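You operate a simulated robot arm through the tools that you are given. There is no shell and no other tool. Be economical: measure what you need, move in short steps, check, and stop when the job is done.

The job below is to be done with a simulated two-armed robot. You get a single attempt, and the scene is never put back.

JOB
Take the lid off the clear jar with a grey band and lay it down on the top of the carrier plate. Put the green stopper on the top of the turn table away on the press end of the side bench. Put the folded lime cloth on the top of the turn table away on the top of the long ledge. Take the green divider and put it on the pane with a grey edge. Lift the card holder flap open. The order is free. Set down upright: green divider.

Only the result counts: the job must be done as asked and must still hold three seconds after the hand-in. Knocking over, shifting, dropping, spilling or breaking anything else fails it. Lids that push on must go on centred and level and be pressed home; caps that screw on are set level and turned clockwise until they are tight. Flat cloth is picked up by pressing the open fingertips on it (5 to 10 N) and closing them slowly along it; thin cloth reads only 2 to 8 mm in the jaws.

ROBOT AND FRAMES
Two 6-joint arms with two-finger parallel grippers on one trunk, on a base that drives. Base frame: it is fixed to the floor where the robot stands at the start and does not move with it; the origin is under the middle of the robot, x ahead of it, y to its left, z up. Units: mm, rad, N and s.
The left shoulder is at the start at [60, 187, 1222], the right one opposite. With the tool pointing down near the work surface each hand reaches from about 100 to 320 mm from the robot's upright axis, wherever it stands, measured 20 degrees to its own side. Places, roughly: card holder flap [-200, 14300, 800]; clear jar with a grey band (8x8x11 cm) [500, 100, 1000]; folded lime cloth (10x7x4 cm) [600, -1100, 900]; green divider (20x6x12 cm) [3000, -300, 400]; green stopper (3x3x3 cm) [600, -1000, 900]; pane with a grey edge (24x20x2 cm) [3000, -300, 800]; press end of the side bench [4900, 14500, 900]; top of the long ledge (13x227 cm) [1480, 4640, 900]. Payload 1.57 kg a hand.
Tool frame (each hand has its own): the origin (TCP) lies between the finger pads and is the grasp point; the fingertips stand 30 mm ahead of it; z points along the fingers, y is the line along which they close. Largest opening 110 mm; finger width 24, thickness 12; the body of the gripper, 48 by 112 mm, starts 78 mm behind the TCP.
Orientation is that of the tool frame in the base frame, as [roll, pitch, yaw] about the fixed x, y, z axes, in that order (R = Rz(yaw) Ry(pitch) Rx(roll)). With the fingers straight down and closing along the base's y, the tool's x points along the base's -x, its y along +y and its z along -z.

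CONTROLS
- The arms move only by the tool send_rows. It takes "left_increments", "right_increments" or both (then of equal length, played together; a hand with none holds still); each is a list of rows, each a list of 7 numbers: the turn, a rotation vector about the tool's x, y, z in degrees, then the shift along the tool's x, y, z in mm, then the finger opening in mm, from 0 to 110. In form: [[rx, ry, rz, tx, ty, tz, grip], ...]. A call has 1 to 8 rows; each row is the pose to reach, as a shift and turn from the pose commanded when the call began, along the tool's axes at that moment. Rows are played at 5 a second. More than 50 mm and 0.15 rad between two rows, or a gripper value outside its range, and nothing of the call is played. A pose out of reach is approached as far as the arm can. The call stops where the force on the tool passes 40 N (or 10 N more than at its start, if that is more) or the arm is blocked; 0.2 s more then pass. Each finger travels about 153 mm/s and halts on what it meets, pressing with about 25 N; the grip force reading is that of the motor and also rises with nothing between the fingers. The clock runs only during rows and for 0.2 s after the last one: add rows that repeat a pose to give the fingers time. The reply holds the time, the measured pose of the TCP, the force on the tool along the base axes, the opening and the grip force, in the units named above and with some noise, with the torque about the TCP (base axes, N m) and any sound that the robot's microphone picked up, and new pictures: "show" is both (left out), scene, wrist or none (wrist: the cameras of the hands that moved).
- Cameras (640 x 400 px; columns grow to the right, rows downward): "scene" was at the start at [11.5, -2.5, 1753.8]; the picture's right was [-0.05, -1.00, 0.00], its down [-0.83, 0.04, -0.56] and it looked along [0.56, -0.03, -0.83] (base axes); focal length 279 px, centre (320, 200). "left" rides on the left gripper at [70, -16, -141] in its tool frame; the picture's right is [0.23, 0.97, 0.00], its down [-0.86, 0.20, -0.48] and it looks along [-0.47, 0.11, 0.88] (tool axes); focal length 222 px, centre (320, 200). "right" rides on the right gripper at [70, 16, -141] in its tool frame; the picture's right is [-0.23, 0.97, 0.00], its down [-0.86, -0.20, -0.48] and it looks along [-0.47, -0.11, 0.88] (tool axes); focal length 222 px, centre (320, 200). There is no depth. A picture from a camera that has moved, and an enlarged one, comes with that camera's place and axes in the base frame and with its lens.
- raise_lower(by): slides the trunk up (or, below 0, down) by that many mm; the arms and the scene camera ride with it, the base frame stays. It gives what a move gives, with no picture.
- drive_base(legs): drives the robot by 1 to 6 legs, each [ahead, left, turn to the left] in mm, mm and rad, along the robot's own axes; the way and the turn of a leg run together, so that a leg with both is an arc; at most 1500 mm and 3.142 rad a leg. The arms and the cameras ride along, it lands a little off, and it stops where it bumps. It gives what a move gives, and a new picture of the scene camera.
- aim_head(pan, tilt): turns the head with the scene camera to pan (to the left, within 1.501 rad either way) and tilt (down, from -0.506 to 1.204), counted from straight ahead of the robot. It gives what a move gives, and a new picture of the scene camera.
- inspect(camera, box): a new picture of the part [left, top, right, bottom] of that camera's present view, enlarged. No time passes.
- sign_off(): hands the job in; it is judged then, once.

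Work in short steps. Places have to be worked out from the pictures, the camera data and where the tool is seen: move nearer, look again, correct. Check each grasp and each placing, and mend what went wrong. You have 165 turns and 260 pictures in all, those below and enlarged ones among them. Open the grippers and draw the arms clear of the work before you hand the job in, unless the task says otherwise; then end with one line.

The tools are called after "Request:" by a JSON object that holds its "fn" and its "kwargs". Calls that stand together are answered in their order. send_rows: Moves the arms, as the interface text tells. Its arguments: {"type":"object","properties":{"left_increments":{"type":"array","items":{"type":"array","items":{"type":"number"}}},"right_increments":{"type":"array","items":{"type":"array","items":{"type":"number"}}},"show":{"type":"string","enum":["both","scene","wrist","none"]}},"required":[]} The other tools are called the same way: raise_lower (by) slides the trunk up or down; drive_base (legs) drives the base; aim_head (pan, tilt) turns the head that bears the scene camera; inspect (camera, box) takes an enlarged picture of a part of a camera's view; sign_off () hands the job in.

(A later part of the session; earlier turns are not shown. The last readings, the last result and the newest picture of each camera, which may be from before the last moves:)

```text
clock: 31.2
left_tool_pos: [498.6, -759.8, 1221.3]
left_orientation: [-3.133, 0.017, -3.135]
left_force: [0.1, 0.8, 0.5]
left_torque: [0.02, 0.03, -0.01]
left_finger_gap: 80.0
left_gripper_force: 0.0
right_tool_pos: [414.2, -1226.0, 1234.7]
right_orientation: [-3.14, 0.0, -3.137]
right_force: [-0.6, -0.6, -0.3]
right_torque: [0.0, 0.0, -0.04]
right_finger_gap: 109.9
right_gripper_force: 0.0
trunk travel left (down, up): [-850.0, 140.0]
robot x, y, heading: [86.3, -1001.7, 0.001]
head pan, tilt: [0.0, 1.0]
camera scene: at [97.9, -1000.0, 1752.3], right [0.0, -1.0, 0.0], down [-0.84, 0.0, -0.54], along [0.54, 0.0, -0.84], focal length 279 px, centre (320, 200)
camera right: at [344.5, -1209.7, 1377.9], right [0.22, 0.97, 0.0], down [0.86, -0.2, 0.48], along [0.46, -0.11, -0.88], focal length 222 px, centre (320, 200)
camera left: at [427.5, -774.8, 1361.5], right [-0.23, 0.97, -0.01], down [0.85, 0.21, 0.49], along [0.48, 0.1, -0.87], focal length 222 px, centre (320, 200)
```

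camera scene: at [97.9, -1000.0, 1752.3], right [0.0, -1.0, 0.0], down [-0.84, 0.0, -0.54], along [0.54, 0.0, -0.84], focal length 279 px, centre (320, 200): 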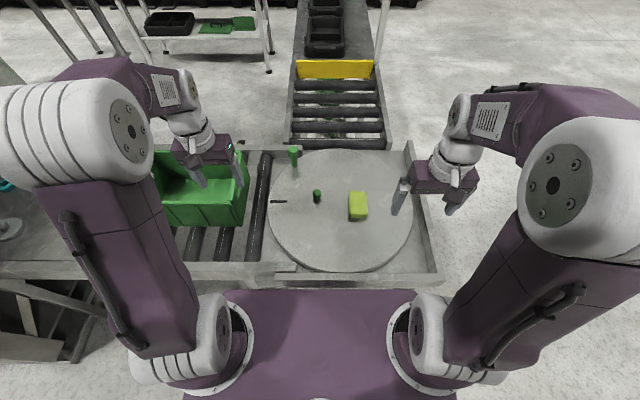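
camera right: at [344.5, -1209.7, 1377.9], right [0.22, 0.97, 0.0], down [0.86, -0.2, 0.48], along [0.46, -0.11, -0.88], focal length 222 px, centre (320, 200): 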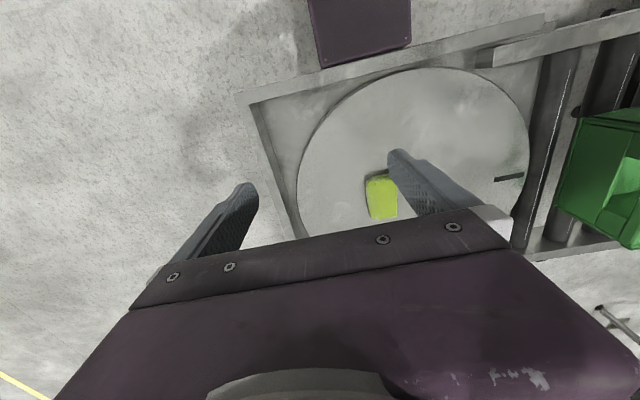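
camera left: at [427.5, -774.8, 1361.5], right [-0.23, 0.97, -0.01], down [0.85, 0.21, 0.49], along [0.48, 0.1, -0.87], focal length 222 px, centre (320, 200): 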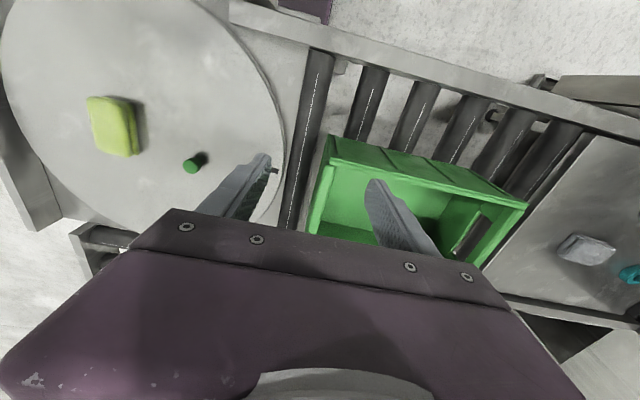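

Triangulating: stopper ≈ (632,-989,955), cloth ≈ (590,-1128,955), its long side along x. I shift the base right 80 and ahead 20 to reach both.

Request:
{"fn": "drive_base", "kwargs": {"legs": [[0, -80, 0], [20, 0, 0]]}}

```text
clock: 32.6
left_tool_pos: [513.2, -838.2, 1221.7]
left_orientation: [-3.131, 0.02, -3.134]
left_force: [-0.7, 0.4, -0.1]
left_torque: [0.0, -0.08, 0.03]
left_finger_gap: 80.0
left_gripper_force: 0.0
right_tool_pos: [429.7, -1305.5, 1237.7]
right_orientation: [3.141, 0.003, -3.139]
right_force: [-1.0, -0.5, 0.8]
right_torque: [0.01, -0.1, 0.0]
right_finger_gap: 109.9
right_gripper_force: 0.0
trunk travel left (down, up): [-850.0, 140.0]
robot x, y, heading: [109.1, -1081.8, 0.007]
head pan, tilt: [0.0, 1.0]
camera scene: at [109.0, -1079.4, 1752.4], right [0.0, -1.0, 0.0], down [-0.84, 0.0, -0.54], along [0.54, 0.0, -0.84], focal length 279 px, centre (320, 200)
```

scene: 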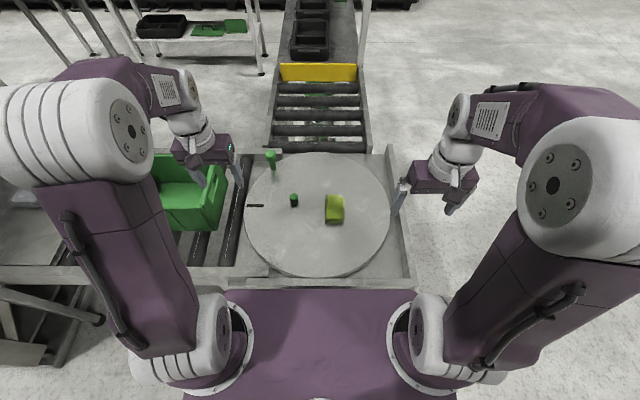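

Estimates agree. I bring the right hand over the cloth at z≈1060.

Request:
{"fn": "send_rows", "kwargs": {"right_increments": [[0, 0, 0, -25, 30, 25, 110], [0, 0, 0, -55, 60, 55, 110], [0, 0, 0, -80, 90, 80, 110], [0, 0, 0, -105, 120, 110, 110], [0, 0, 0, -130, 150, 140, 110], [0, 0, 0, -159, 175, 170, 110], [0, 0, 0, -159, 175, 177, 110]]}}

```text
refused: row 2 steps farther than a row can; nothing moved
```

Request:
{"fn": "send_rows", "kwargs": {"right_increments": [[0, 0, 0, -22, 25, 25, 110], [0, 0, 0, -45, 50, 50, 110], [0, 0, 0, -68, 75, 75, 110], [0, 0, 0, -91, 100, 100, 110], [0, 0, 0, -114, 125, 125, 110], [0, 0, 0, -137, 150, 150, 110], [0, 0, 0, -159, 175, 175, 110], [0, 0, 0, -159, 175, 177, 110]]}}

```text
clock: 34.5
left_tool_pos: [518.0, -839.5, 1221.1]
left_orientation: [-3.133, 0.018, -3.133]
left_force: [0.6, -1.2, 0.3]
left_torque: [0.0, -0.02, 0.0]
left_finger_gap: 79.9
left_gripper_force: 0.0
right_tool_pos: [594.2, -1128.8, 1058.4]
right_orientation: [3.141, -0.002, -3.138]
right_force: [0.4, -0.3, -0.1]
right_torque: [0.02, 0.0, -0.02]
right_finger_gap: 110.3
right_gripper_force: 0.1
trunk travel left (down, up): [-850.0, 140.0]
robot x, y, heading: [109.2, -1079.5, 0.003]
head pan, tilt: [0.0, 1.0]
camera scene: at [116.5, -1079.2, 1752.3], right [0.0, -1.0, 0.0], down [-0.84, 0.0, -0.54], along [0.54, 0.0, -0.84], focal length 279 px, centre (320, 200)
camera right: at [522.8, -1112.6, 1201.5], right [0.22, 0.97, 0.0], down [0.86, -0.2, 0.48], along [0.47, -0.11, -0.88], focal length 222 px, centre (320, 200)
```

scene: 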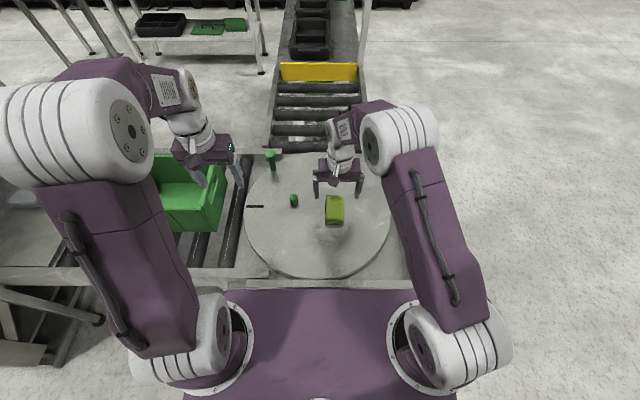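
right: 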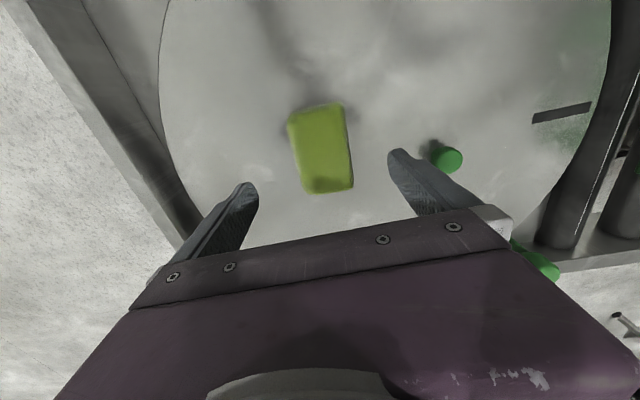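

Cloth centre ≈ (585,-1125) and square to the hand. I descend to tips ≈ 958 and look.

Request:
{"fn": "send_rows", "kwargs": {"right_increments": [[0, 0, 0, 8, 3, 40, 110], [0, 0, 0, 8, 3, 70, 110], [0, 0, 0, 8, 3, 70, 110]], "show": "wrist"}}

Request:
{"fn": "inspect", "kwargs": {"camera": "scene", "box": [270, 160, 398, 240]}}

```text
clock: 35.2
left_tool_pos: [518.0, -838.2, 1220.6]
left_orientation: [-3.131, 0.017, -3.136]
left_force: [0.1, 0.6, -0.8]
left_torque: [-0.02, 0.01, -0.01]
left_finger_gap: 80.1
left_gripper_force: 0.1
right_tool_pos: [585.7, -1126.0, 989.0]
right_orientation: [-3.141, -0.001, -3.137]
right_force: [0.3, -0.4, -0.7]
right_torque: [-0.01, 0.01, -0.01]
right_finger_gap: 110.0
right_gripper_force: 0.0
trunk travel left (down, up): [-850.0, 140.0]
robot x, y, heading: [106.5, -1079.5, 0.004]
head pan, tilt: [0.0, 1.0]
camera right: at [514.8, -1109.9, 1131.2], right [0.22, 0.97, 0.0], down [0.86, -0.2, 0.48], along [0.47, -0.11, -0.88], focal length 222 px, centre (320, 200)
```

right: 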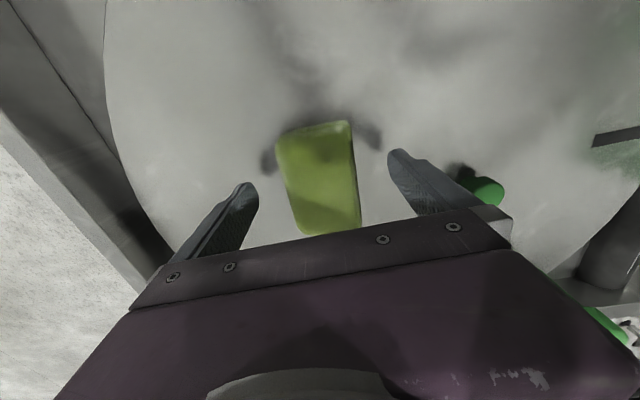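

```text
5.00 times, centred on (334, 200) of scene
camera zoom: at [116.3, -1078.7, 1752.3], right [0.0, -1.0, 0.0], down [-0.84, 0.0, -0.54], along [0.54, 0.0, -0.84], focal length 1394 px, centre (250, 200)
```

zoom: 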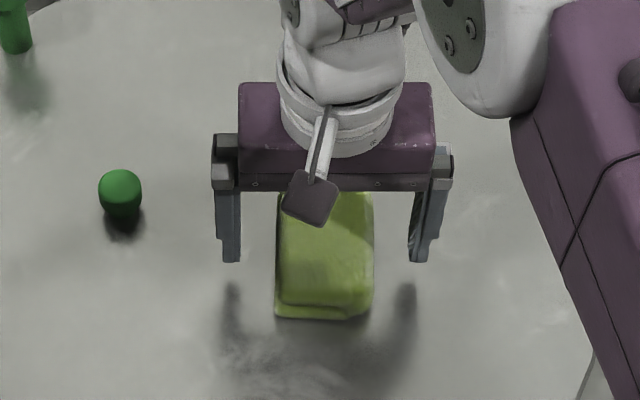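

Fingers straddle the cloth with gap to the table. Lower 18 mm more and close slowly.

Request:
{"fn": "send_rows", "kwargs": {"right_increments": [[0, 0, 0, 0, 0, 10, 110], [0, 0, 0, 0, 0, 18, 110], [0, 0, 0, 0, 0, 18, 85], [0, 0, 0, 0, 0, 18, 65], [0, 0, 0, 0, 0, 18, 45], [0, 0, 0, 0, 0, 18, 30], [0, 0, 0, 0, 0, 18, 30]], "show": "wrist"}}

Request:
{"fn": "inspect", "kwargs": {"camera": "scene", "box": [270, 160, 398, 240]}}

```text
clock: 36.9
left_tool_pos: [518.7, -839.3, 1220.2]
left_orientation: [-3.131, 0.016, -3.133]
left_force: [0.4, 0.2, -0.7]
left_torque: [-0.03, 0.0, 0.03]
left_finger_gap: 80.1
left_gripper_force: 0.1
right_tool_pos: [584.9, -1126.9, 971.3]
right_orientation: [3.141, -0.003, -3.137]
right_force: [-0.2, -0.3, 1.0]
right_torque: [-0.02, 0.02, -0.02]
right_finger_gap: 65.5
right_gripper_force: 24.9
trunk travel left (down, up): [-850.0, 140.0]
robot x, y, heading: [109.0, -1077.7, 0.004]
head pan, tilt: [0.0, 1.0]
camera right: at [514.9, -1109.6, 1112.8], right [0.22, 0.97, 0.0], down [0.86, -0.2, 0.48], along [0.47, -0.11, -0.88], focal length 222 px, centre (320, 200)
```

right: 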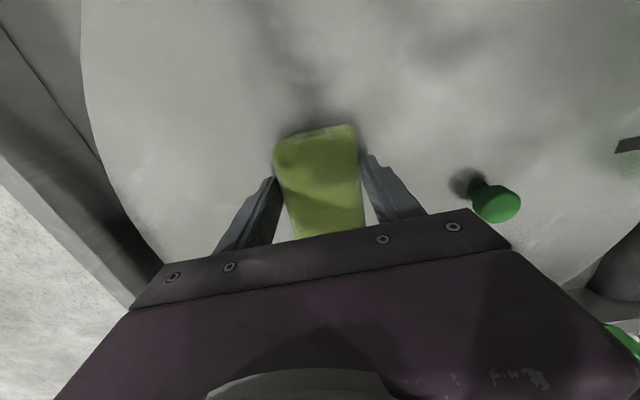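

```text
5.00 times, centred on (334, 200) of scene
camera zoom: at [117.4, -1078.5, 1752.3], right [0.0, -1.0, 0.0], down [-0.84, 0.0, -0.54], along [0.54, 0.0, -0.84], focal length 1394 px, centre (250, 200)
```

zoom: 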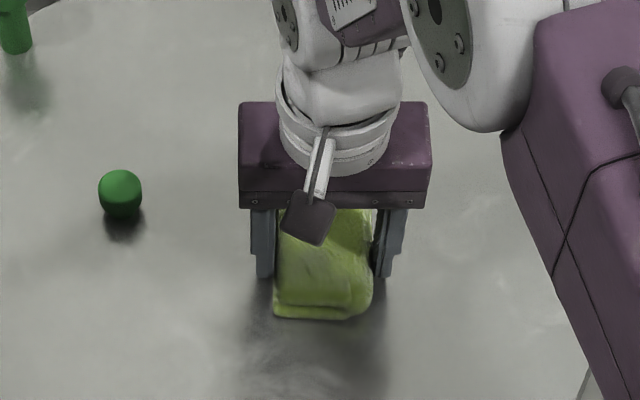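

Cloth is gripped at 65 mm. I lift it and retract.

Request:
{"fn": "send_rows", "kwargs": {"right_increments": [[0, 0, 0, 0, 0, -15, 30], [0, 0, 0, 0, 0, -45, 30], [0, 0, 0, 0, 0, -90, 30], [0, 0, 0, 20, -20, -130, 30], [0, 0, 0, 45, -50, -160, 30], [0, 0, 0, 75, -80, -185, 30], [0, 0, 0, 105, -110, -210, 30], [0, 0, 0, 135, -130, -240, 30]]}}

```text
clock: 38.6
left_tool_pos: [515.3, -838.2, 1222.9]
left_orientation: [-3.13, 0.021, -3.134]
left_force: [-0.4, -0.1, 0.0]
left_torque: [0.0, -0.03, -0.03]
left_finger_gap: 80.2
left_gripper_force: 0.1
right_tool_pos: [448.6, -1257.5, 1212.1]
right_orientation: [-3.141, -0.001, -3.138]
right_force: [-1.1, 0.5, 0.4]
right_torque: [0.01, 0.01, 0.02]
right_finger_gap: 65.3
right_gripper_force: 25.3
trunk travel left (down, up): [-850.0, 140.0]
robot x, y, heading: [104.4, -1081.2, 0.007]
head pan, tilt: [0.0, 1.0]
camera scene: at [114.1, -1079.4, 1752.3], right [0.0, -1.0, 0.0], down [-0.84, 0.0, -0.54], along [0.54, 0.0, -0.84], focal length 279 px, centre (320, 200)
camera right: at [378.2, -1240.5, 1354.7], right [0.22, 0.97, 0.0], down [0.86, -0.2, 0.48], along [0.47, -0.11, -0.88], focal length 222 px, centre (320, 200)
```

scene: 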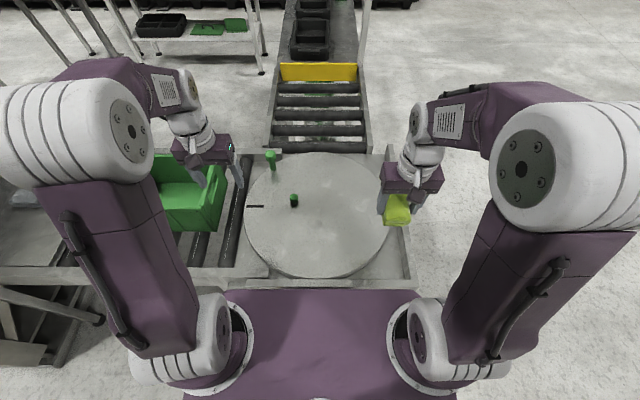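
right: 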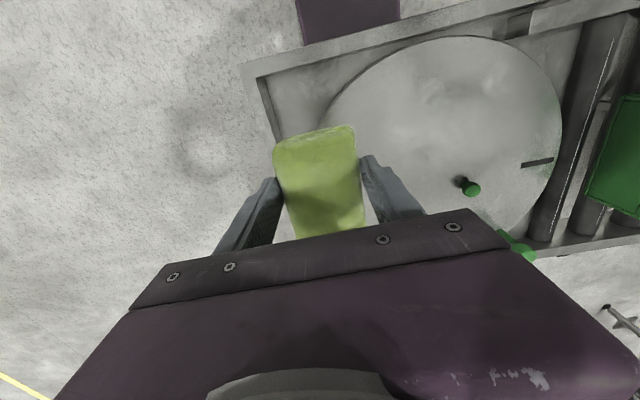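

Cloth held. Now the left hand goes over the stopper.

Request:
{"fn": "send_rows", "kwargs": {"left_increments": [[0, 0, 0, -16, -22, 23, 70], [0, 0, 0, -32, -44, 46, 70], [0, 0, 0, -48, -66, 69, 70], [0, 0, 0, -64, -88, 92, 70], [0, 0, 0, -80, -110, 115, 70], [0, 0, 0, -96, -132, 138, 70], [0, 0, 0, -111, -152, 160, 70], [0, 0, 0, -111, -152, 160, 70]], "show": "wrist"}}

```text
clock: 40.5
left_tool_pos: [632.1, -991.2, 1063.7]
left_orientation: [-3.131, 0.016, -3.133]
left_force: [0.1, 0.0, 1.0]
left_torque: [-0.03, 0.04, 0.04]
left_finger_gap: 70.2
left_gripper_force: 0.1
right_tool_pos: [451.4, -1256.4, 1213.2]
right_orientation: [-3.142, 0.0, -3.14]
right_force: [0.0, 0.2, -0.5]
right_torque: [0.0, 0.0, -0.02]
right_finger_gap: 65.0
right_gripper_force: 24.6
trunk travel left (down, up): [-850.0, 140.0]
robot x, y, heading: [107.3, -1084.0, 0.003]
head pan, tilt: [0.0, 1.0]
camera left: at [560.8, -1007.2, 1204.4], right [-0.23, 0.97, -0.01], down [0.85, 0.21, 0.49], along [0.48, 0.1, -0.87], focal length 222 px, centre (320, 200)
```

left: 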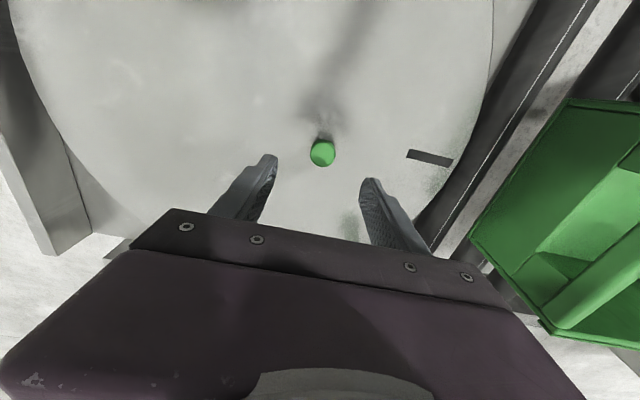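

Stopper is centred; x +6. I descend to tips ≈ 955.

Request:
{"fn": "send_rows", "kwargs": {"left_increments": [[0, 0, 0, -6, 0, 40, 70], [0, 0, 0, -6, 1, 78, 60], [0, 0, 0, -6, 1, 78, 60]], "show": "wrist"}}

Request:
{"fn": "inspect", "kwargs": {"camera": "scene", "box": [246, 160, 342, 220]}}

```text
clock: 41.2
left_tool_pos: [638.7, -991.1, 986.1]
left_orientation: [-3.131, 0.016, -3.134]
left_force: [0.0, -0.5, -0.2]
left_torque: [-0.01, -0.02, 0.02]
left_finger_gap: 59.9
left_gripper_force: 0.1
right_tool_pos: [449.8, -1256.6, 1211.8]
right_orientation: [-3.14, 0.001, -3.137]
right_force: [0.4, -0.1, 0.2]
right_torque: [-0.01, 0.01, 0.02]
right_finger_gap: 65.5
right_gripper_force: 24.9
trunk travel left (down, up): [-850.0, 140.0]
robot x, y, heading: [107.5, -1078.9, 0.003]
head pan, tilt: [0.0, 1.0]
camera left: at [567.7, -1007.0, 1126.6], right [-0.23, 0.97, -0.01], down [0.85, 0.21, 0.49], along [0.48, 0.1, -0.87], focal length 222 px, centre (320, 200)
```

left: 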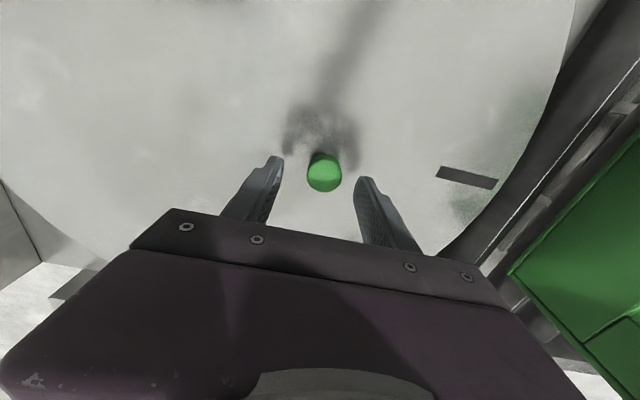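

```text
6.67 times, centred on (294, 190) of scene
camera zoom: at [116.0, -1078.6, 1752.3], right [0.0, -1.0, 0.0], down [-0.84, 0.0, -0.54], along [0.54, 0.0, -0.84], focal length 1858 px, centre (493, 267)
```

zoom: 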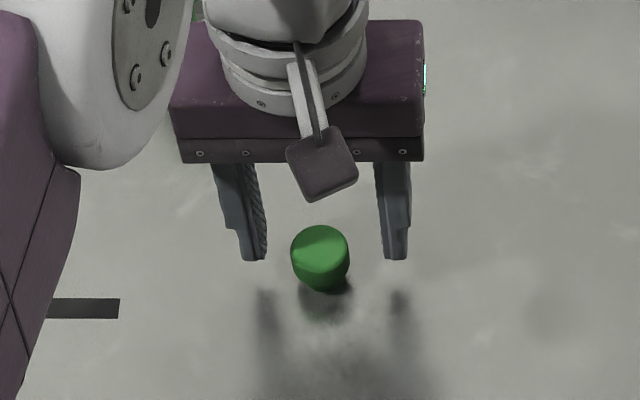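

Centred. Lower 20 mm and close gently.

Request:
{"fn": "send_rows", "kwargs": {"left_increments": [[0, 0, 0, 0, 2, 12, 60], [0, 0, 0, 0, 2, 21, 60], [0, 0, 0, 0, 2, 21, 45], [0, 0, 0, 0, 2, 21, 32], [0, 0, 0, 0, 2, 21, 22], [0, 0, 0, 0, 2, 21, 12], [0, 0, 0, 0, 2, 21, 12]], "show": "wrist"}}

Request:
{"fn": "inspect", "kwargs": {"camera": "scene", "box": [246, 160, 342, 220]}}

```text
clock: 42.9
left_tool_pos: [639.7, -990.6, 964.7]
left_orientation: [-3.131, 0.017, -3.136]
left_force: [-0.7, 0.6, 0.1]
left_torque: [-0.01, 0.04, 0.01]
left_finger_gap: 28.1
left_gripper_force: 25.0
right_tool_pos: [452.1, -1256.7, 1212.2]
right_orientation: [3.141, -0.003, -3.139]
right_force: [-0.6, -0.3, -0.6]
right_torque: [-0.04, 0.02, 0.0]
right_finger_gap: 64.9
right_gripper_force: 24.8
trunk travel left (down, up): [-850.0, 140.0]
robot x, y, heading: [104.4, -1076.3, 0.005]
head pan, tilt: [0.0, 1.0]
camera left: at [569.3, -1004.8, 1105.5], right [-0.23, 0.97, -0.01], down [0.85, 0.21, 0.49], along [0.48, 0.1, -0.87], focal length 222 px, centre (320, 200)
```

left: 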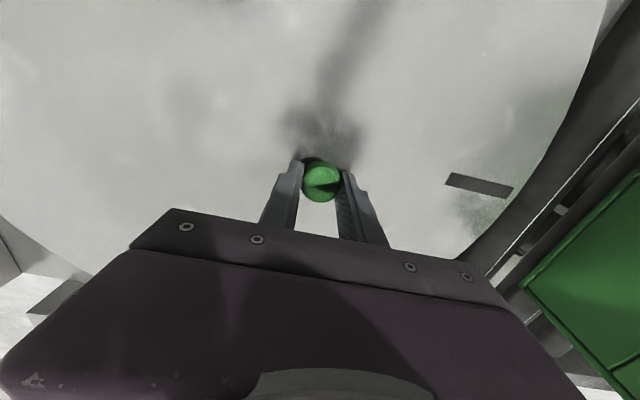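

```text
6.67 times, centred on (294, 190) of scene
camera zoom: at [117.4, -1078.6, 1752.3], right [0.0, -1.0, 0.0], down [-0.84, 0.0, -0.54], along [0.54, 0.0, -0.84], focal length 1858 px, centre (493, 267)
```

zoom: 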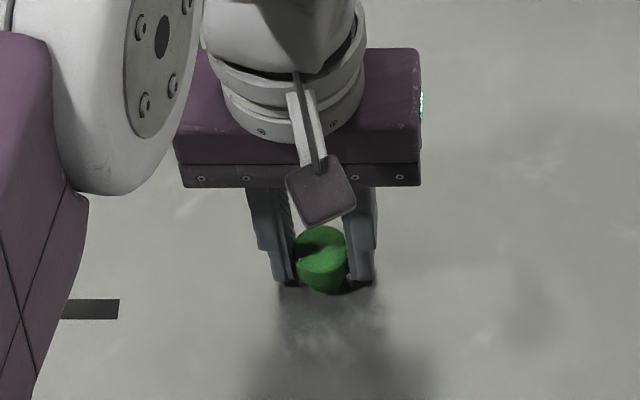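

Stopper held (28 mm). Lift and retract.

Request:
{"fn": "send_rows", "kwargs": {"left_increments": [[0, 0, 0, 0, 0, -40, 12], [0, 0, 0, 0, 0, -85, 12], [0, 0, 0, 20, 0, -125, 12], [0, 0, 0, 50, 5, -160, 12], [0, 0, 0, 85, 10, -190, 12], [0, 0, 0, 120, 15, -220, 12], [0, 0, 0, 155, 20, -240, 12], [0, 0, 0, 190, 30, -250, 12]], "show": "wrist"}}

```text
clock: 44.6
left_tool_pos: [443.8, -957.0, 1212.4]
left_orientation: [-3.13, 0.016, -3.135]
left_force: [-0.4, 0.1, 0.1]
left_torque: [-0.02, -0.02, 0.02]
left_finger_gap: 27.8
left_gripper_force: 24.9
right_tool_pos: [450.8, -1256.0, 1211.9]
right_orientation: [-3.139, -0.001, -3.141]
right_force: [0.9, -0.6, -1.1]
right_torque: [0.01, -0.03, 0.0]
right_finger_gap: 65.3
right_gripper_force: 25.4
trunk travel left (down, up): [-850.0, 140.0]
robot x, y, heading: [106.2, -1079.6, 0.003]
head pan, tilt: [0.0, 1.0]
camera left: at [372.5, -972.6, 1352.5], right [-0.23, 0.97, -0.01], down [0.84, 0.21, 0.49], along [0.48, 0.1, -0.87], focal length 222 px, centre (320, 200)
```

left: 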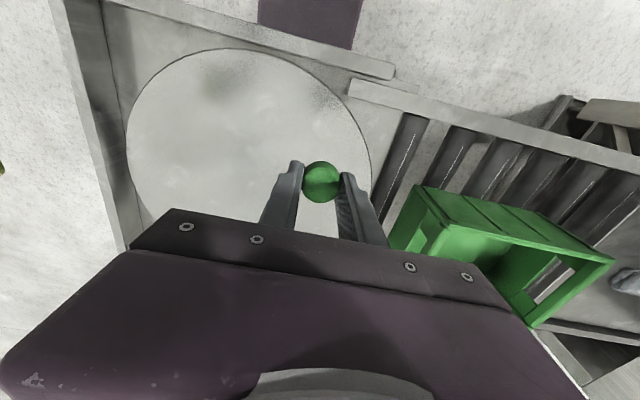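

Both held. I back off into the corridor, turn left to face along +y and look ahead.

Request:
{"fn": "drive_base", "kwargs": {"legs": [[-800, 0, 0], [0, 0, 1.571]]}}

Request:
{"fn": "aim_head", "kwargs": {"pan": 0.0, "tilt": 0.15}}

```text
clock: 52.8
left_tool_pos: [-814.2, -744.5, 1211.7]
left_orientation: [-3.132, 0.016, -1.559]
left_force: [-0.1, 0.1, 0.3]
left_torque: [-0.02, 0.0, 0.0]
left_finger_gap: 28.1
left_gripper_force: 24.7
right_tool_pos: [-515.3, -736.9, 1212.4]
right_orientation: [-3.14, -0.002, -1.562]
right_force: [0.5, 0.9, -0.9]
right_torque: [-0.01, 0.01, 0.03]
right_finger_gap: 65.0
right_gripper_force: 24.8
trunk travel left (down, up): [-850.0, 140.0]
robot x, y, heading: [-690.3, -1084.3, 1.578]
head pan, tilt: [0.0, 1.0]
camera scene: at [-689.8, -1072.8, 1752.3], right [1.0, 0.01, 0.0], down [0.01, -0.84, -0.54], along [-0.01, 0.54, -0.84], focal length 279 px, centre (320, 200)
```

scene: 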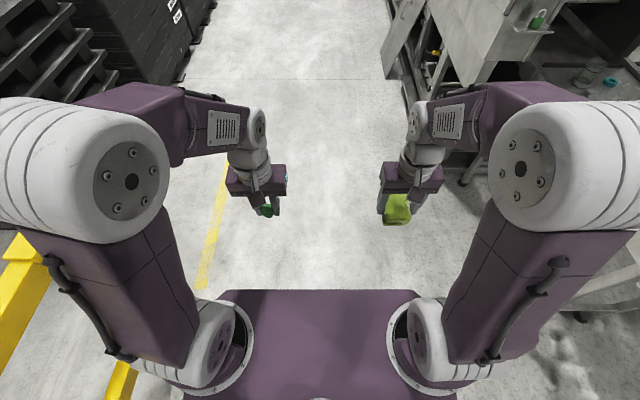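

```text
clock: 53.9
left_tool_pos: [-812.8, -744.5, 1211.1]
left_orientation: [-3.131, 0.017, -1.559]
left_force: [0.3, 1.2, -0.2]
left_torque: [0.01, 0.0, 0.0]
left_finger_gap: 27.9
left_gripper_force: 25.2
right_tool_pos: [-514.9, -736.9, 1211.6]
right_orientation: [-3.141, -0.002, -1.561]
right_force: [-1.3, -0.3, 0.2]
right_torque: [0.01, 0.04, -0.01]
right_finger_gap: 65.3
right_gripper_force: 25.2
trunk travel left (down, up): [-850.0, 140.0]
robot x, y, heading: [-685.5, -1084.8, 1.582]
head pan, tilt: [0.0, 0.15]
camera scene: at [-690.2, -1049.7, 1825.7], right [1.0, 0.01, 0.0], down [0.0, -0.15, -0.99], along [-0.01, 0.99, -0.15], focal length 279 px, centre (320, 200)
```

scene: 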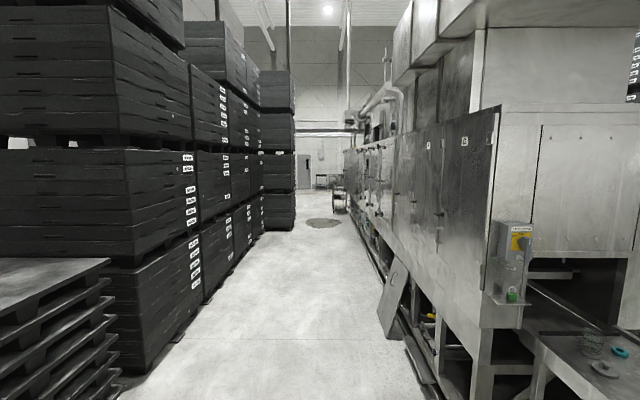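

The ledge at x=1480 lies on the far side of this machine line, so I'll go up this corridor to the far end (flap, side bench) first. Driving ahead.

Request:
{"fn": "drive_base", "kwargs": {"legs": [[1400, 200, 0], [1500, 0, 0], [1500, 0, 0], [1500, 0, 0], [1500, 0, 0], [1000, 0, 0]]}}

```text
clock: 93.8
left_tool_pos: [-1211.2, 7625.6, 1211.3]
left_orientation: [-3.132, 0.018, -1.534]
left_force: [0.1, -0.8, -0.9]
left_torque: [-0.03, 0.02, 0.02]
left_finger_gap: 28.0
left_gripper_force: 25.0
right_tool_pos: [-912.2, 7639.9, 1213.2]
right_orientation: [-3.142, 0.0, -1.538]
right_force: [0.8, 0.0, -0.8]
right_torque: [-0.01, 0.03, 0.01]
right_finger_gap: 65.1
right_gripper_force: 25.1
trunk travel left (down, up): [-850.0, 140.0]
robot x, y, heading: [-1078.2, 7291.8, 1.602]
head pan, tilt: [0.0, 0.15]
camera scene: at [-1079.3, 7323.3, 1825.8], right [1.0, 0.03, 0.0], down [0.0, -0.15, -0.99], along [-0.03, 0.99, -0.15], focal length 279 px, centre (320, 200)
```

scene: 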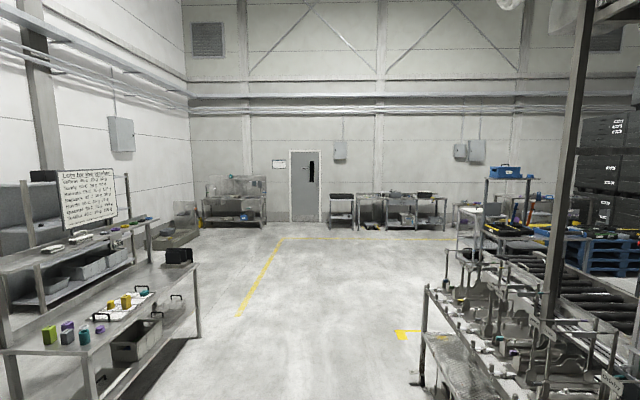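

The hall opens here. I zoom toward where the flap (~col 363) and the side bench press end (~col 564) should be.

Request:
{"fn": "inspect", "kwargs": {"camera": "scene", "box": [320, 170, 480, 250]}}

Request:
{"fn": "inspect", "kwargs": {"camera": "scene", "box": [440, 150, 640, 275]}}

```text
4.00 times, centred on (400, 210) of scene
camera zoom: at [-1079.3, 7323.3, 1825.8], right [1.0, 0.03, 0.0], down [0.0, -0.15, -0.99], along [-0.03, 0.99, -0.15], focal length 1115 px, centre (0, 160)
```

zoom: 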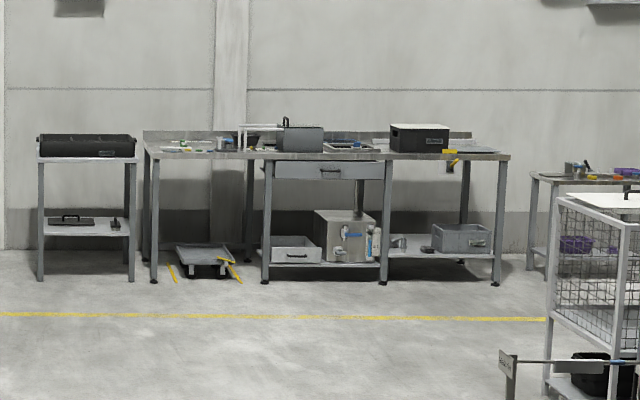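

```text
3.20 times, centred on (540, 212) of scene
camera zoom: at [-1079.3, 7323.3, 1825.8], right [1.0, 0.03, 0.0], down [0.0, -0.15, -0.99], along [-0.03, 0.99, -0.15], focal length 892 px, centre (-384, 160)
```

zoom: 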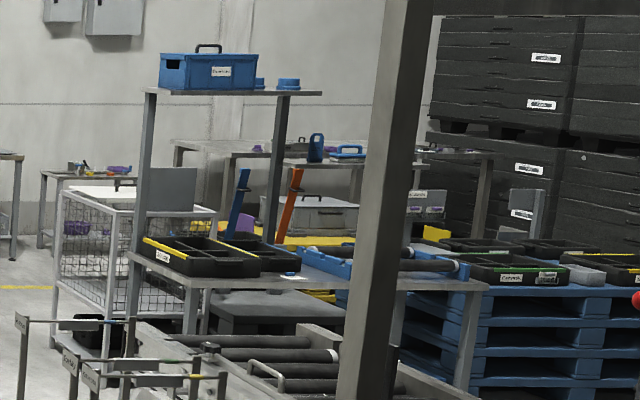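

The flap should be on the left part of the far-wall bench. Drive toward it, staying left of the hook conveyor.

Request:
{"fn": "drive_base", "kwargs": {"legs": [[0, 0, -0.031], [1500, -50, 0], [1500, 0, 0], [1500, 0, 0], [1000, -700, 0]]}}

```text
refused: leg 2 is longer than a leg can be; nothing moved
```

Request:
{"fn": "drive_base", "kwargs": {"legs": [[0, 0, -0.031], [1490, -50, 0], [1500, 0, 0], [1500, 0, 0], [1000, -700, 0]]}}

Request:
{"fn": "aim_head", "kwargs": {"pan": 0.0, "tilt": 0.5}}

```text
clock: 121.4
left_tool_pos: [-421.5, 13122.5, 1212.0]
left_orientation: [-3.133, 0.017, -1.587]
left_force: [0.2, 1.0, -0.2]
left_torque: [0.03, 0.0, 0.0]
left_finger_gap: 28.1
left_gripper_force: 25.0
right_tool_pos: [-123.4, 13120.5, 1211.2]
right_orientation: [-3.14, -0.002, -1.59]
right_force: [-0.2, 0.3, 0.2]
right_torque: [-0.01, 0.04, -0.04]
right_finger_gap: 65.1
right_gripper_force: 25.1
trunk travel left (down, up): [-850.0, 140.0]
robot x, y, heading: [-308.7, 12779.2, 1.548]
head pan, tilt: [0.0, 0.15]
camera scene: at [-307.0, 12813.7, 1825.8], right [1.0, -0.02, 0.0], down [0.0, -0.15, -0.99], along [0.02, 0.99, -0.15], focal length 279 px, centre (320, 200)
```

scene: 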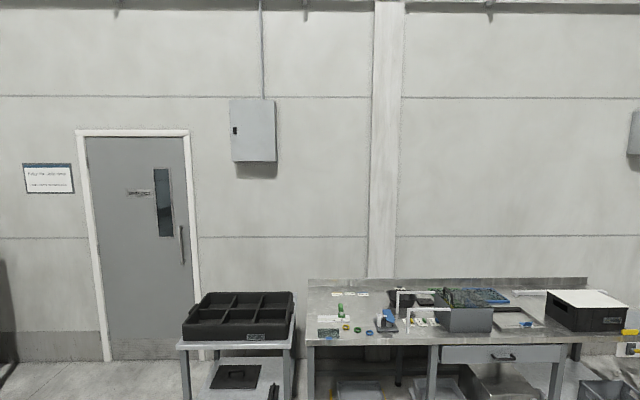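

```text
clock: 122.2
left_tool_pos: [-421.9, 13122.6, 1211.2]
left_orientation: [-3.131, 0.016, -1.588]
left_force: [0.4, 0.0, -0.9]
left_torque: [0.01, 0.0, 0.01]
left_finger_gap: 28.1
left_gripper_force: 25.4
right_tool_pos: [-123.0, 13122.1, 1211.1]
right_orientation: [3.141, 0.0, -1.589]
right_force: [0.0, -0.4, 0.4]
right_torque: [-0.01, 0.02, -0.01]
right_finger_gap: 65.2
right_gripper_force: 24.4
trunk travel left (down, up): [-850.0, 140.0]
robot x, y, heading: [-312.2, 12778.5, 1.55]
head pan, tilt: [0.0, 0.499]
camera scene: at [-306.2, 12813.0, 1793.5], right [1.0, -0.02, 0.0], down [-0.01, -0.48, -0.88], along [0.02, 0.88, -0.48], focal length 279 px, centre (320, 200)
```

scene: 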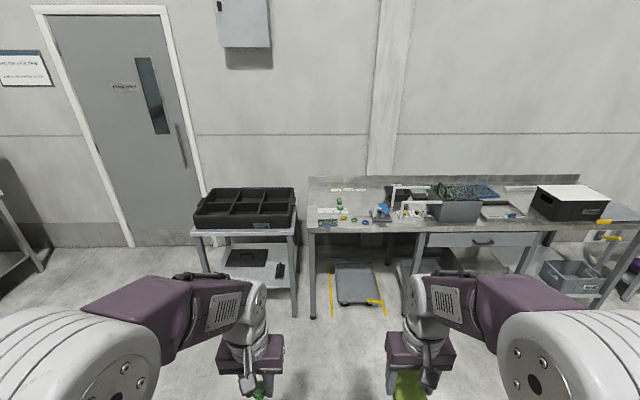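

Request:
{"fn": "inspect", "kwargs": {"camera": "scene", "box": [300, 165, 460, 265]}}

Request:
{"fn": "inspect", "kwargs": {"camera": "scene", "box": [300, 175, 396, 235]}}

```text
4.00 times, centred on (380, 215) of scene
camera zoom: at [-306.2, 12813.0, 1793.5], right [1.0, -0.02, 0.0], down [-0.01, -0.48, -0.88], along [0.02, 0.88, -0.48], focal length 1115 px, centre (80, 140)
```

zoom: 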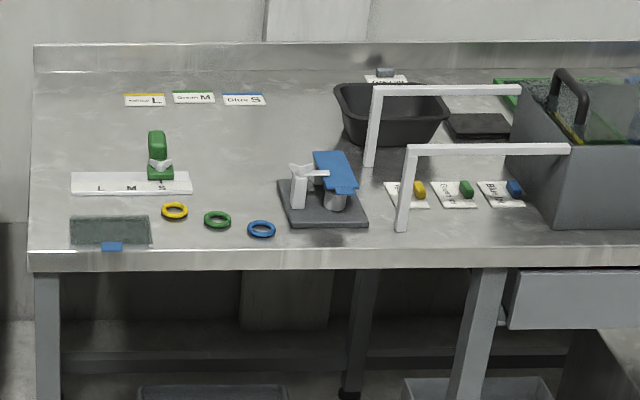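

```text
6.67 times, centred on (348, 205) of scene
camera zoom: at [-306.2, 12813.0, 1793.5], right [1.0, -0.02, 0.0], down [-0.01, -0.48, -0.88], along [0.02, 0.88, -0.48], focal length 1858 px, centre (133, 167)
```

zoom: 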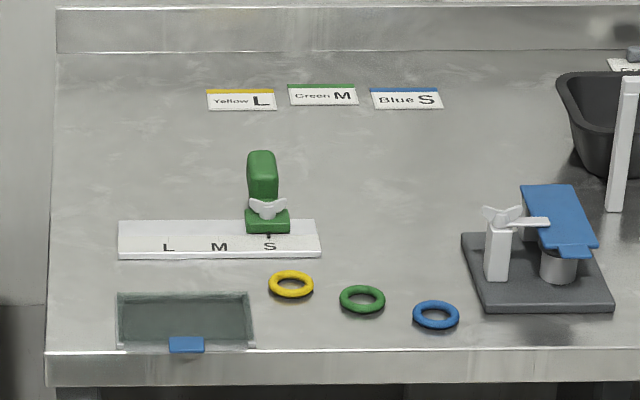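

The flap is the dark translucent panel with blue tab at ≈(-223,14259,815). First deliver the stopper: look to the right for the side bench.

Request:
{"fn": "aim_head", "kwargs": {"pan": -1.2, "tilt": 0.25}}

```text
clock: 123.6
left_tool_pos: [-421.9, 13123.1, 1211.6]
left_orientation: [-3.13, 0.018, -1.586]
left_force: [-0.2, 0.3, -0.4]
left_torque: [0.01, -0.02, 0.0]
left_finger_gap: 27.9
left_gripper_force: 25.4
right_tool_pos: [-121.4, 13121.3, 1211.9]
right_orientation: [-3.141, -0.003, -1.59]
right_force: [0.3, -0.6, -0.3]
right_torque: [0.0, 0.02, 0.02]
right_finger_gap: 65.1
right_gripper_force: 25.4
trunk travel left (down, up): [-850.0, 140.0]
robot x, y, heading: [-307.6, 12779.0, 1.555]
head pan, tilt: [-1.201, 0.25]
camera scene: at [-220.5, 12754.0, 1816.5], right [0.34, -0.94, 0.0], down [-0.23, -0.09, -0.97], along [0.91, 0.33, -0.25], focal length 279 px, centre (320, 200)
```

scene: 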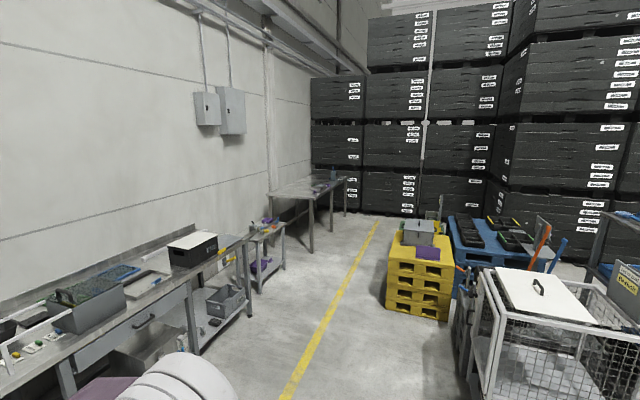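

Request:
{"fn": "inspect", "kwargs": {"camera": "scene", "box": [240, 160, 368, 240]}}

```text
5.00 times, centred on (304, 200) of scene
camera zoom: at [-220.5, 12754.0, 1816.5], right [0.34, -0.94, 0.0], down [-0.23, -0.09, -0.97], along [0.91, 0.33, -0.25], focal length 1394 px, centre (400, 200)
```

zoom: 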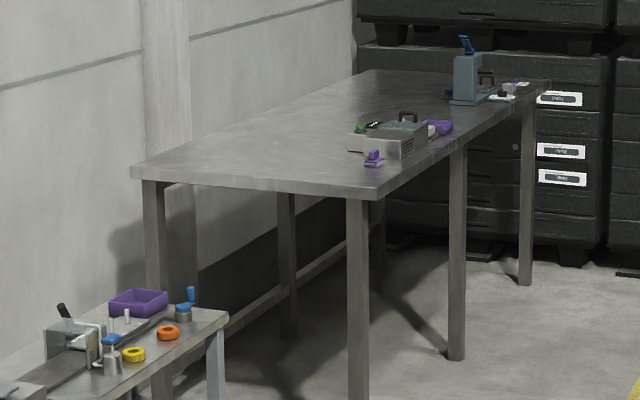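

The press stands at the far right end; bench spans x≈3130–5080, y≈14060–14800, z≈900. I drive along y≈13500 to that end.

Request:
{"fn": "drive_base", "kwargs": {"legs": [[700, 0, 0.018], [0, -1500, 0], [0, -1500, 0], [0, -1500, 0], [0, -600, 0]]}}

Request:
{"fn": "aim_head", "kwargs": {"pan": 0.0, "tilt": 0.6}}

```text
clock: 151.6
left_tool_pos: [4690.6, 13865.7, 1211.3]
left_orientation: [-3.13, 0.019, -1.551]
left_force: [-0.1, -0.3, 0.0]
left_torque: [-0.01, -0.01, 0.01]
left_finger_gap: 28.1
left_gripper_force: 25.7
right_tool_pos: [4988.7, 13874.6, 1211.6]
right_orientation: [-3.138, -0.003, -1.555]
right_force: [0.5, -0.3, -0.4]
right_torque: [-0.01, -0.03, 0.0]
right_finger_gap: 65.1
right_gripper_force: 24.3
trunk travel left (down, up): [-850.0, 140.0]
robot x, y, heading: [4817.6, 13528.2, 1.586]
head pan, tilt: [-1.201, 0.25]
camera scene: at [4904.6, 13503.9, 1816.6], right [0.38, -0.93, 0.0], down [-0.23, -0.09, -0.97], along [0.9, 0.37, -0.25], focal length 279 px, centre (320, 200)
```

scene: 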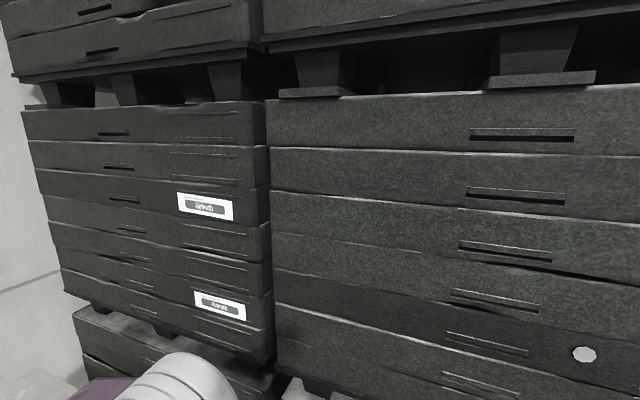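

```text
clock: 153.0
left_tool_pos: [4692.3, 13865.4, 1211.7]
left_orientation: [-3.13, 0.018, -1.553]
left_force: [0.7, -0.3, -0.8]
left_torque: [-0.01, 0.03, 0.02]
left_finger_gap: 27.9
left_gripper_force: 24.9
right_tool_pos: [4991.2, 13874.9, 1211.4]
right_orientation: [-3.141, -0.001, -1.554]
right_force: [-0.4, -0.2, -1.0]
right_torque: [0.01, -0.01, 0.01]
right_finger_gap: 65.1
right_gripper_force: 24.9
trunk travel left (down, up): [-850.0, 140.0]
robot x, y, heading: [4815.8, 13528.2, 1.584]
head pan, tilt: [0.0, 0.6]
camera scene: at [4819.0, 13557.1, 1784.3], right [1.0, 0.02, 0.0], down [0.01, -0.56, -0.83], along [-0.01, 0.83, -0.56], focal length 279 px, centre (320, 200)
```

scene: 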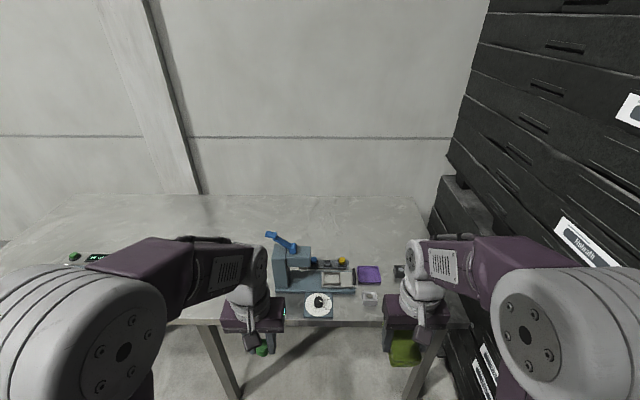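

Request:
{"fn": "inspect", "kwargs": {"camera": "scene", "box": [220, 185, 476, 345]}}

```text
2.50 times, centred on (348, 265) of scene
camera zoom: at [4819.0, 13557.1, 1784.3], right [1.0, 0.02, 0.0], down [0.01, -0.56, -0.83], along [-0.01, 0.83, -0.56], focal length 697 px, centre (250, 38)
```

zoom: 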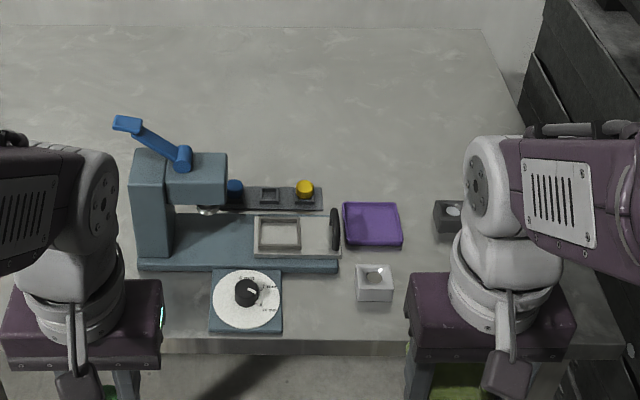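

Bench end reaches x≈5310; the press, dial, white box and purple tray sit near the front. A free gap lies between dial and white box at ≈(4895,14178). I drive closer.

Request:
{"fn": "drive_base", "kwargs": {"legs": [[0, -110, -0.013], [190, 0, 0]]}}

Request:
{"fn": "aim_head", "kwargs": {"pan": 0.0, "tilt": 0.9}}

```text
clock: 155.4
left_tool_pos: [4804.9, 14053.8, 1213.3]
left_orientation: [-3.129, 0.02, -1.565]
left_force: [-0.3, -1.1, -0.4]
left_torque: [0.04, -0.02, -0.01]
left_finger_gap: 28.1
left_gripper_force: 24.8
right_tool_pos: [5104.8, 14058.5, 1212.0]
right_orientation: [-3.14, 0.001, -1.567]
right_force: [0.3, 0.3, -1.2]
right_torque: [0.05, 0.03, 0.0]
right_finger_gap: 65.3
right_gripper_force: 25.0
trunk travel left (down, up): [-850.0, 140.0]
robot x, y, heading: [4931.0, 13720.5, 1.574]
head pan, tilt: [0.0, 0.6]
camera scene: at [4926.8, 13741.1, 1784.4], right [1.0, 0.0, 0.0], down [0.0, -0.56, -0.83], along [0.0, 0.83, -0.56], focal length 279 px, centre (320, 200)
```

scene: 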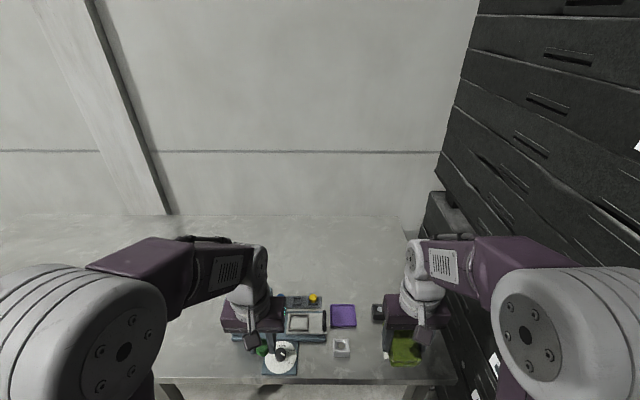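

```text
clock: 156.2
left_tool_pos: [4805.5, 14058.3, 1211.2]
left_orientation: [-3.129, 0.016, -1.565]
left_force: [0.2, 0.0, 0.1]
left_torque: [0.01, 0.03, 0.01]
left_finger_gap: 27.9
left_gripper_force: 25.3
right_tool_pos: [5105.6, 14063.0, 1210.5]
right_orientation: [-3.141, -0.001, -1.565]
right_force: [0.7, -0.2, -0.1]
right_torque: [-0.02, 0.05, 0.03]
right_finger_gap: 65.0
right_gripper_force: 24.9
trunk travel left (down, up): [-850.0, 140.0]
robot x, y, heading: [4922.9, 13715.3, 1.577]
head pan, tilt: [0.0, 0.901]
camera scene: at [4928.5, 13735.2, 1759.6], right [1.0, 0.0, 0.0], down [0.0, -0.78, -0.62], along [0.0, 0.62, -0.78], focal length 279 px, centre (320, 200)
```

scene: 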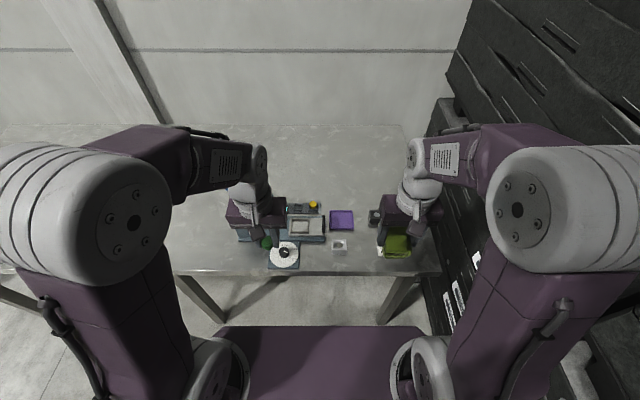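

Gap between dial and box is x≈4859–4970; target (4914,14170). Move the left hand above it.

Request:
{"fn": "send_rows", "kwargs": {"left_increments": [[0, 0, 0, -25, -25, 15, 12], [0, 0, 0, -50, -50, 35, 12], [0, 0, 0, -75, -75, 65, 12], [0, 0, 0, -100, -100, 95, 12], [0, 0, 0, -110, -109, 130, 12], [0, 0, 0, -110, -109, 150, 12]]}}

```text
clock: 157.6
left_tool_pos: [4915.9, 14169.7, 1063.7]
left_orientation: [-3.132, 0.018, -1.564]
left_force: [-0.1, 0.4, 0.5]
left_torque: [-0.02, 0.05, -0.02]
left_finger_gap: 27.9
left_gripper_force: 25.2
right_tool_pos: [5103.4, 14062.0, 1211.5]
right_orientation: [-3.141, -0.001, -1.566]
right_force: [-0.7, -0.4, -1.3]
right_torque: [0.01, -0.01, 0.02]
right_finger_gap: 65.2
right_gripper_force: 25.0
trunk travel left (down, up): [-850.0, 140.0]
robot x, y, heading: [4926.9, 13713.2, 1.577]
head pan, tilt: [0.0, 0.901]
camera scene: at [4928.0, 13733.7, 1759.6], right [1.0, 0.0, 0.0], down [0.0, -0.78, -0.62], along [0.0, 0.62, -0.78], focal length 279 px, centre (320, 200)
camera left: at [4931.4, 14096.9, 1205.5], right [-0.97, -0.23, -0.01], down [-0.21, 0.85, 0.49], along [-0.1, 0.48, -0.87], focal length 222 px, centre (320, 200)
```

scene: 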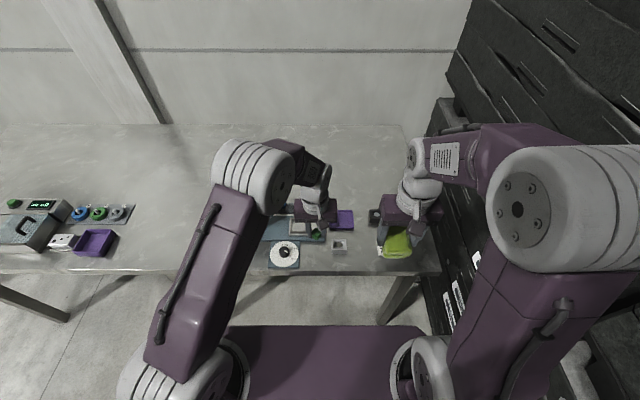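
left: 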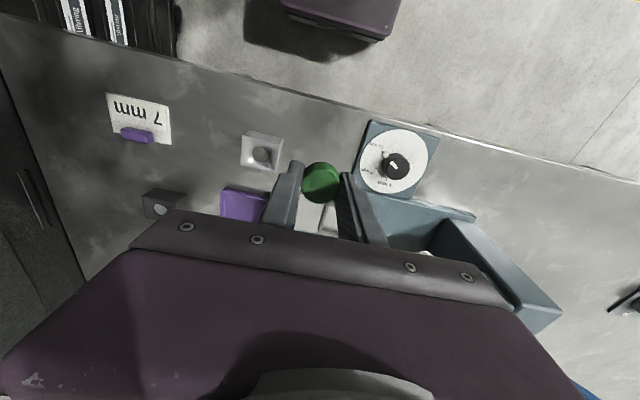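

Landing point projects right in the middle of the gap. Descend to z≈960, then fine.

Request:
{"fn": "send_rows", "kwargs": {"left_increments": [[0, 0, 0, 0, 0, 40, 12], [0, 0, 0, 0, 0, 80, 12], [0, 0, 0, 0, 0, 103, 12]], "show": "wrist"}}

```text
clock: 158.4
left_tool_pos: [4916.2, 14171.8, 961.0]
left_orientation: [-3.13, 0.019, -1.565]
left_force: [0.7, 0.5, 0.5]
left_torque: [0.01, -0.01, -0.02]
left_finger_gap: 27.9
left_gripper_force: 24.6
right_tool_pos: [5105.0, 14063.3, 1212.5]
right_orientation: [3.141, -0.002, -1.568]
right_force: [1.5, 0.2, -1.0]
right_torque: [0.0, -0.01, 0.03]
right_finger_gap: 65.1
right_gripper_force: 25.1
trunk travel left (down, up): [-850.0, 140.0]
robot x, y, heading: [4927.6, 13715.7, 1.575]
head pan, tilt: [0.0, 0.901]
camera left: at [4932.2, 14098.5, 1101.6], right [-0.97, -0.23, -0.01], down [-0.21, 0.85, 0.49], along [-0.1, 0.48, -0.87], focal length 222 px, centre (320, 200)
```

left: 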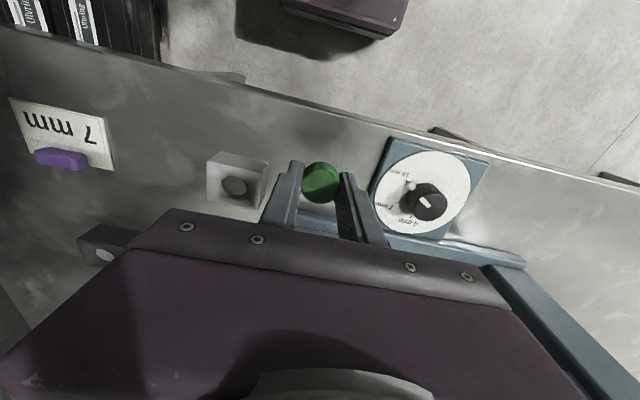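

Good clearance both sides. Fine descent until contact.

Request:
{"fn": "send_rows", "kwargs": {"left_increments": [[0, 0, 0, 0, 3, 8, 12], [0, 0, 0, 0, 3, 14, 12], [0, 0, 0, 0, 3, 18, 12], [0, 0, 0, 0, 3, 22, 12], [0, 0, 0, 0, 3, 25, 12]], "show": "wrist"}}

```text
clock: 159.6
left_tool_pos: [4914.6, 14171.4, 935.9]
left_orientation: [-3.131, 0.018, -1.564]
left_force: [0.9, 0.7, -0.4]
left_torque: [-0.01, 0.0, 0.01]
left_finger_gap: 28.0
left_gripper_force: 24.8
right_tool_pos: [5105.3, 14062.8, 1211.2]
right_orientation: [3.141, 0.0, -1.566]
right_force: [0.0, 0.6, -0.8]
right_torque: [-0.01, 0.02, 0.01]
right_finger_gap: 65.2
right_gripper_force: 24.9
trunk travel left (down, up): [-850.0, 140.0]
robot x, y, heading: [4929.4, 13719.9, 1.572]
head pan, tilt: [0.0, 0.901]
camera left: at [4930.2, 14099.1, 1077.1], right [-0.97, -0.23, -0.01], down [-0.21, 0.85, 0.49], along [-0.1, 0.48, -0.87], focal length 222 px, centre (320, 200)
```

left: 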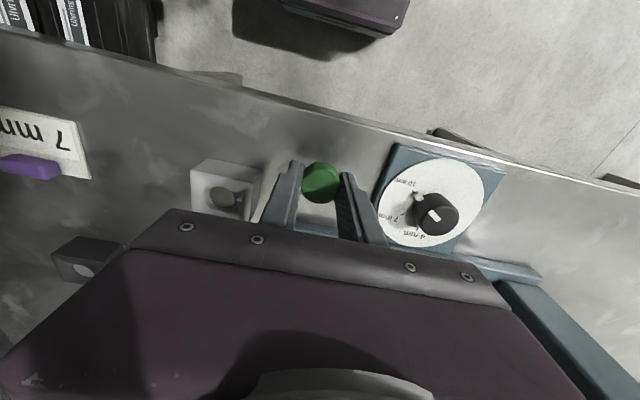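

No contact yet; continue in small steps.

Request:
{"fn": "send_rows", "kwargs": {"left_increments": [[0, 0, 0, 0, 0, 4, 12], [0, 0, 0, 0, 0, 7, 12], [0, 0, 0, 0, 0, 10, 12], [0, 0, 0, 0, 0, 13, 12], [0, 0, 0, 0, 0, 13, 12]], "show": "none"}}

```text
clock: 160.8
left_tool_pos: [4914.4, 14172.4, 923.5]
left_orientation: [-3.132, 0.017, -1.564]
left_force: [0.4, -0.6, 0.0]
left_torque: [0.0, 0.02, -0.07]
left_finger_gap: 28.1
left_gripper_force: 24.8
right_tool_pos: [5105.7, 14062.9, 1212.7]
right_orientation: [-3.14, -0.003, -1.567]
right_force: [-0.8, -0.3, -0.7]
right_torque: [-0.03, 0.02, -0.02]
right_finger_gap: 65.2
right_gripper_force: 24.9
trunk travel left (down, up): [-850.0, 140.0]
robot x, y, heading: [4930.7, 13717.5, 1.571]
head pan, tilt: [0.0, 0.901]
```

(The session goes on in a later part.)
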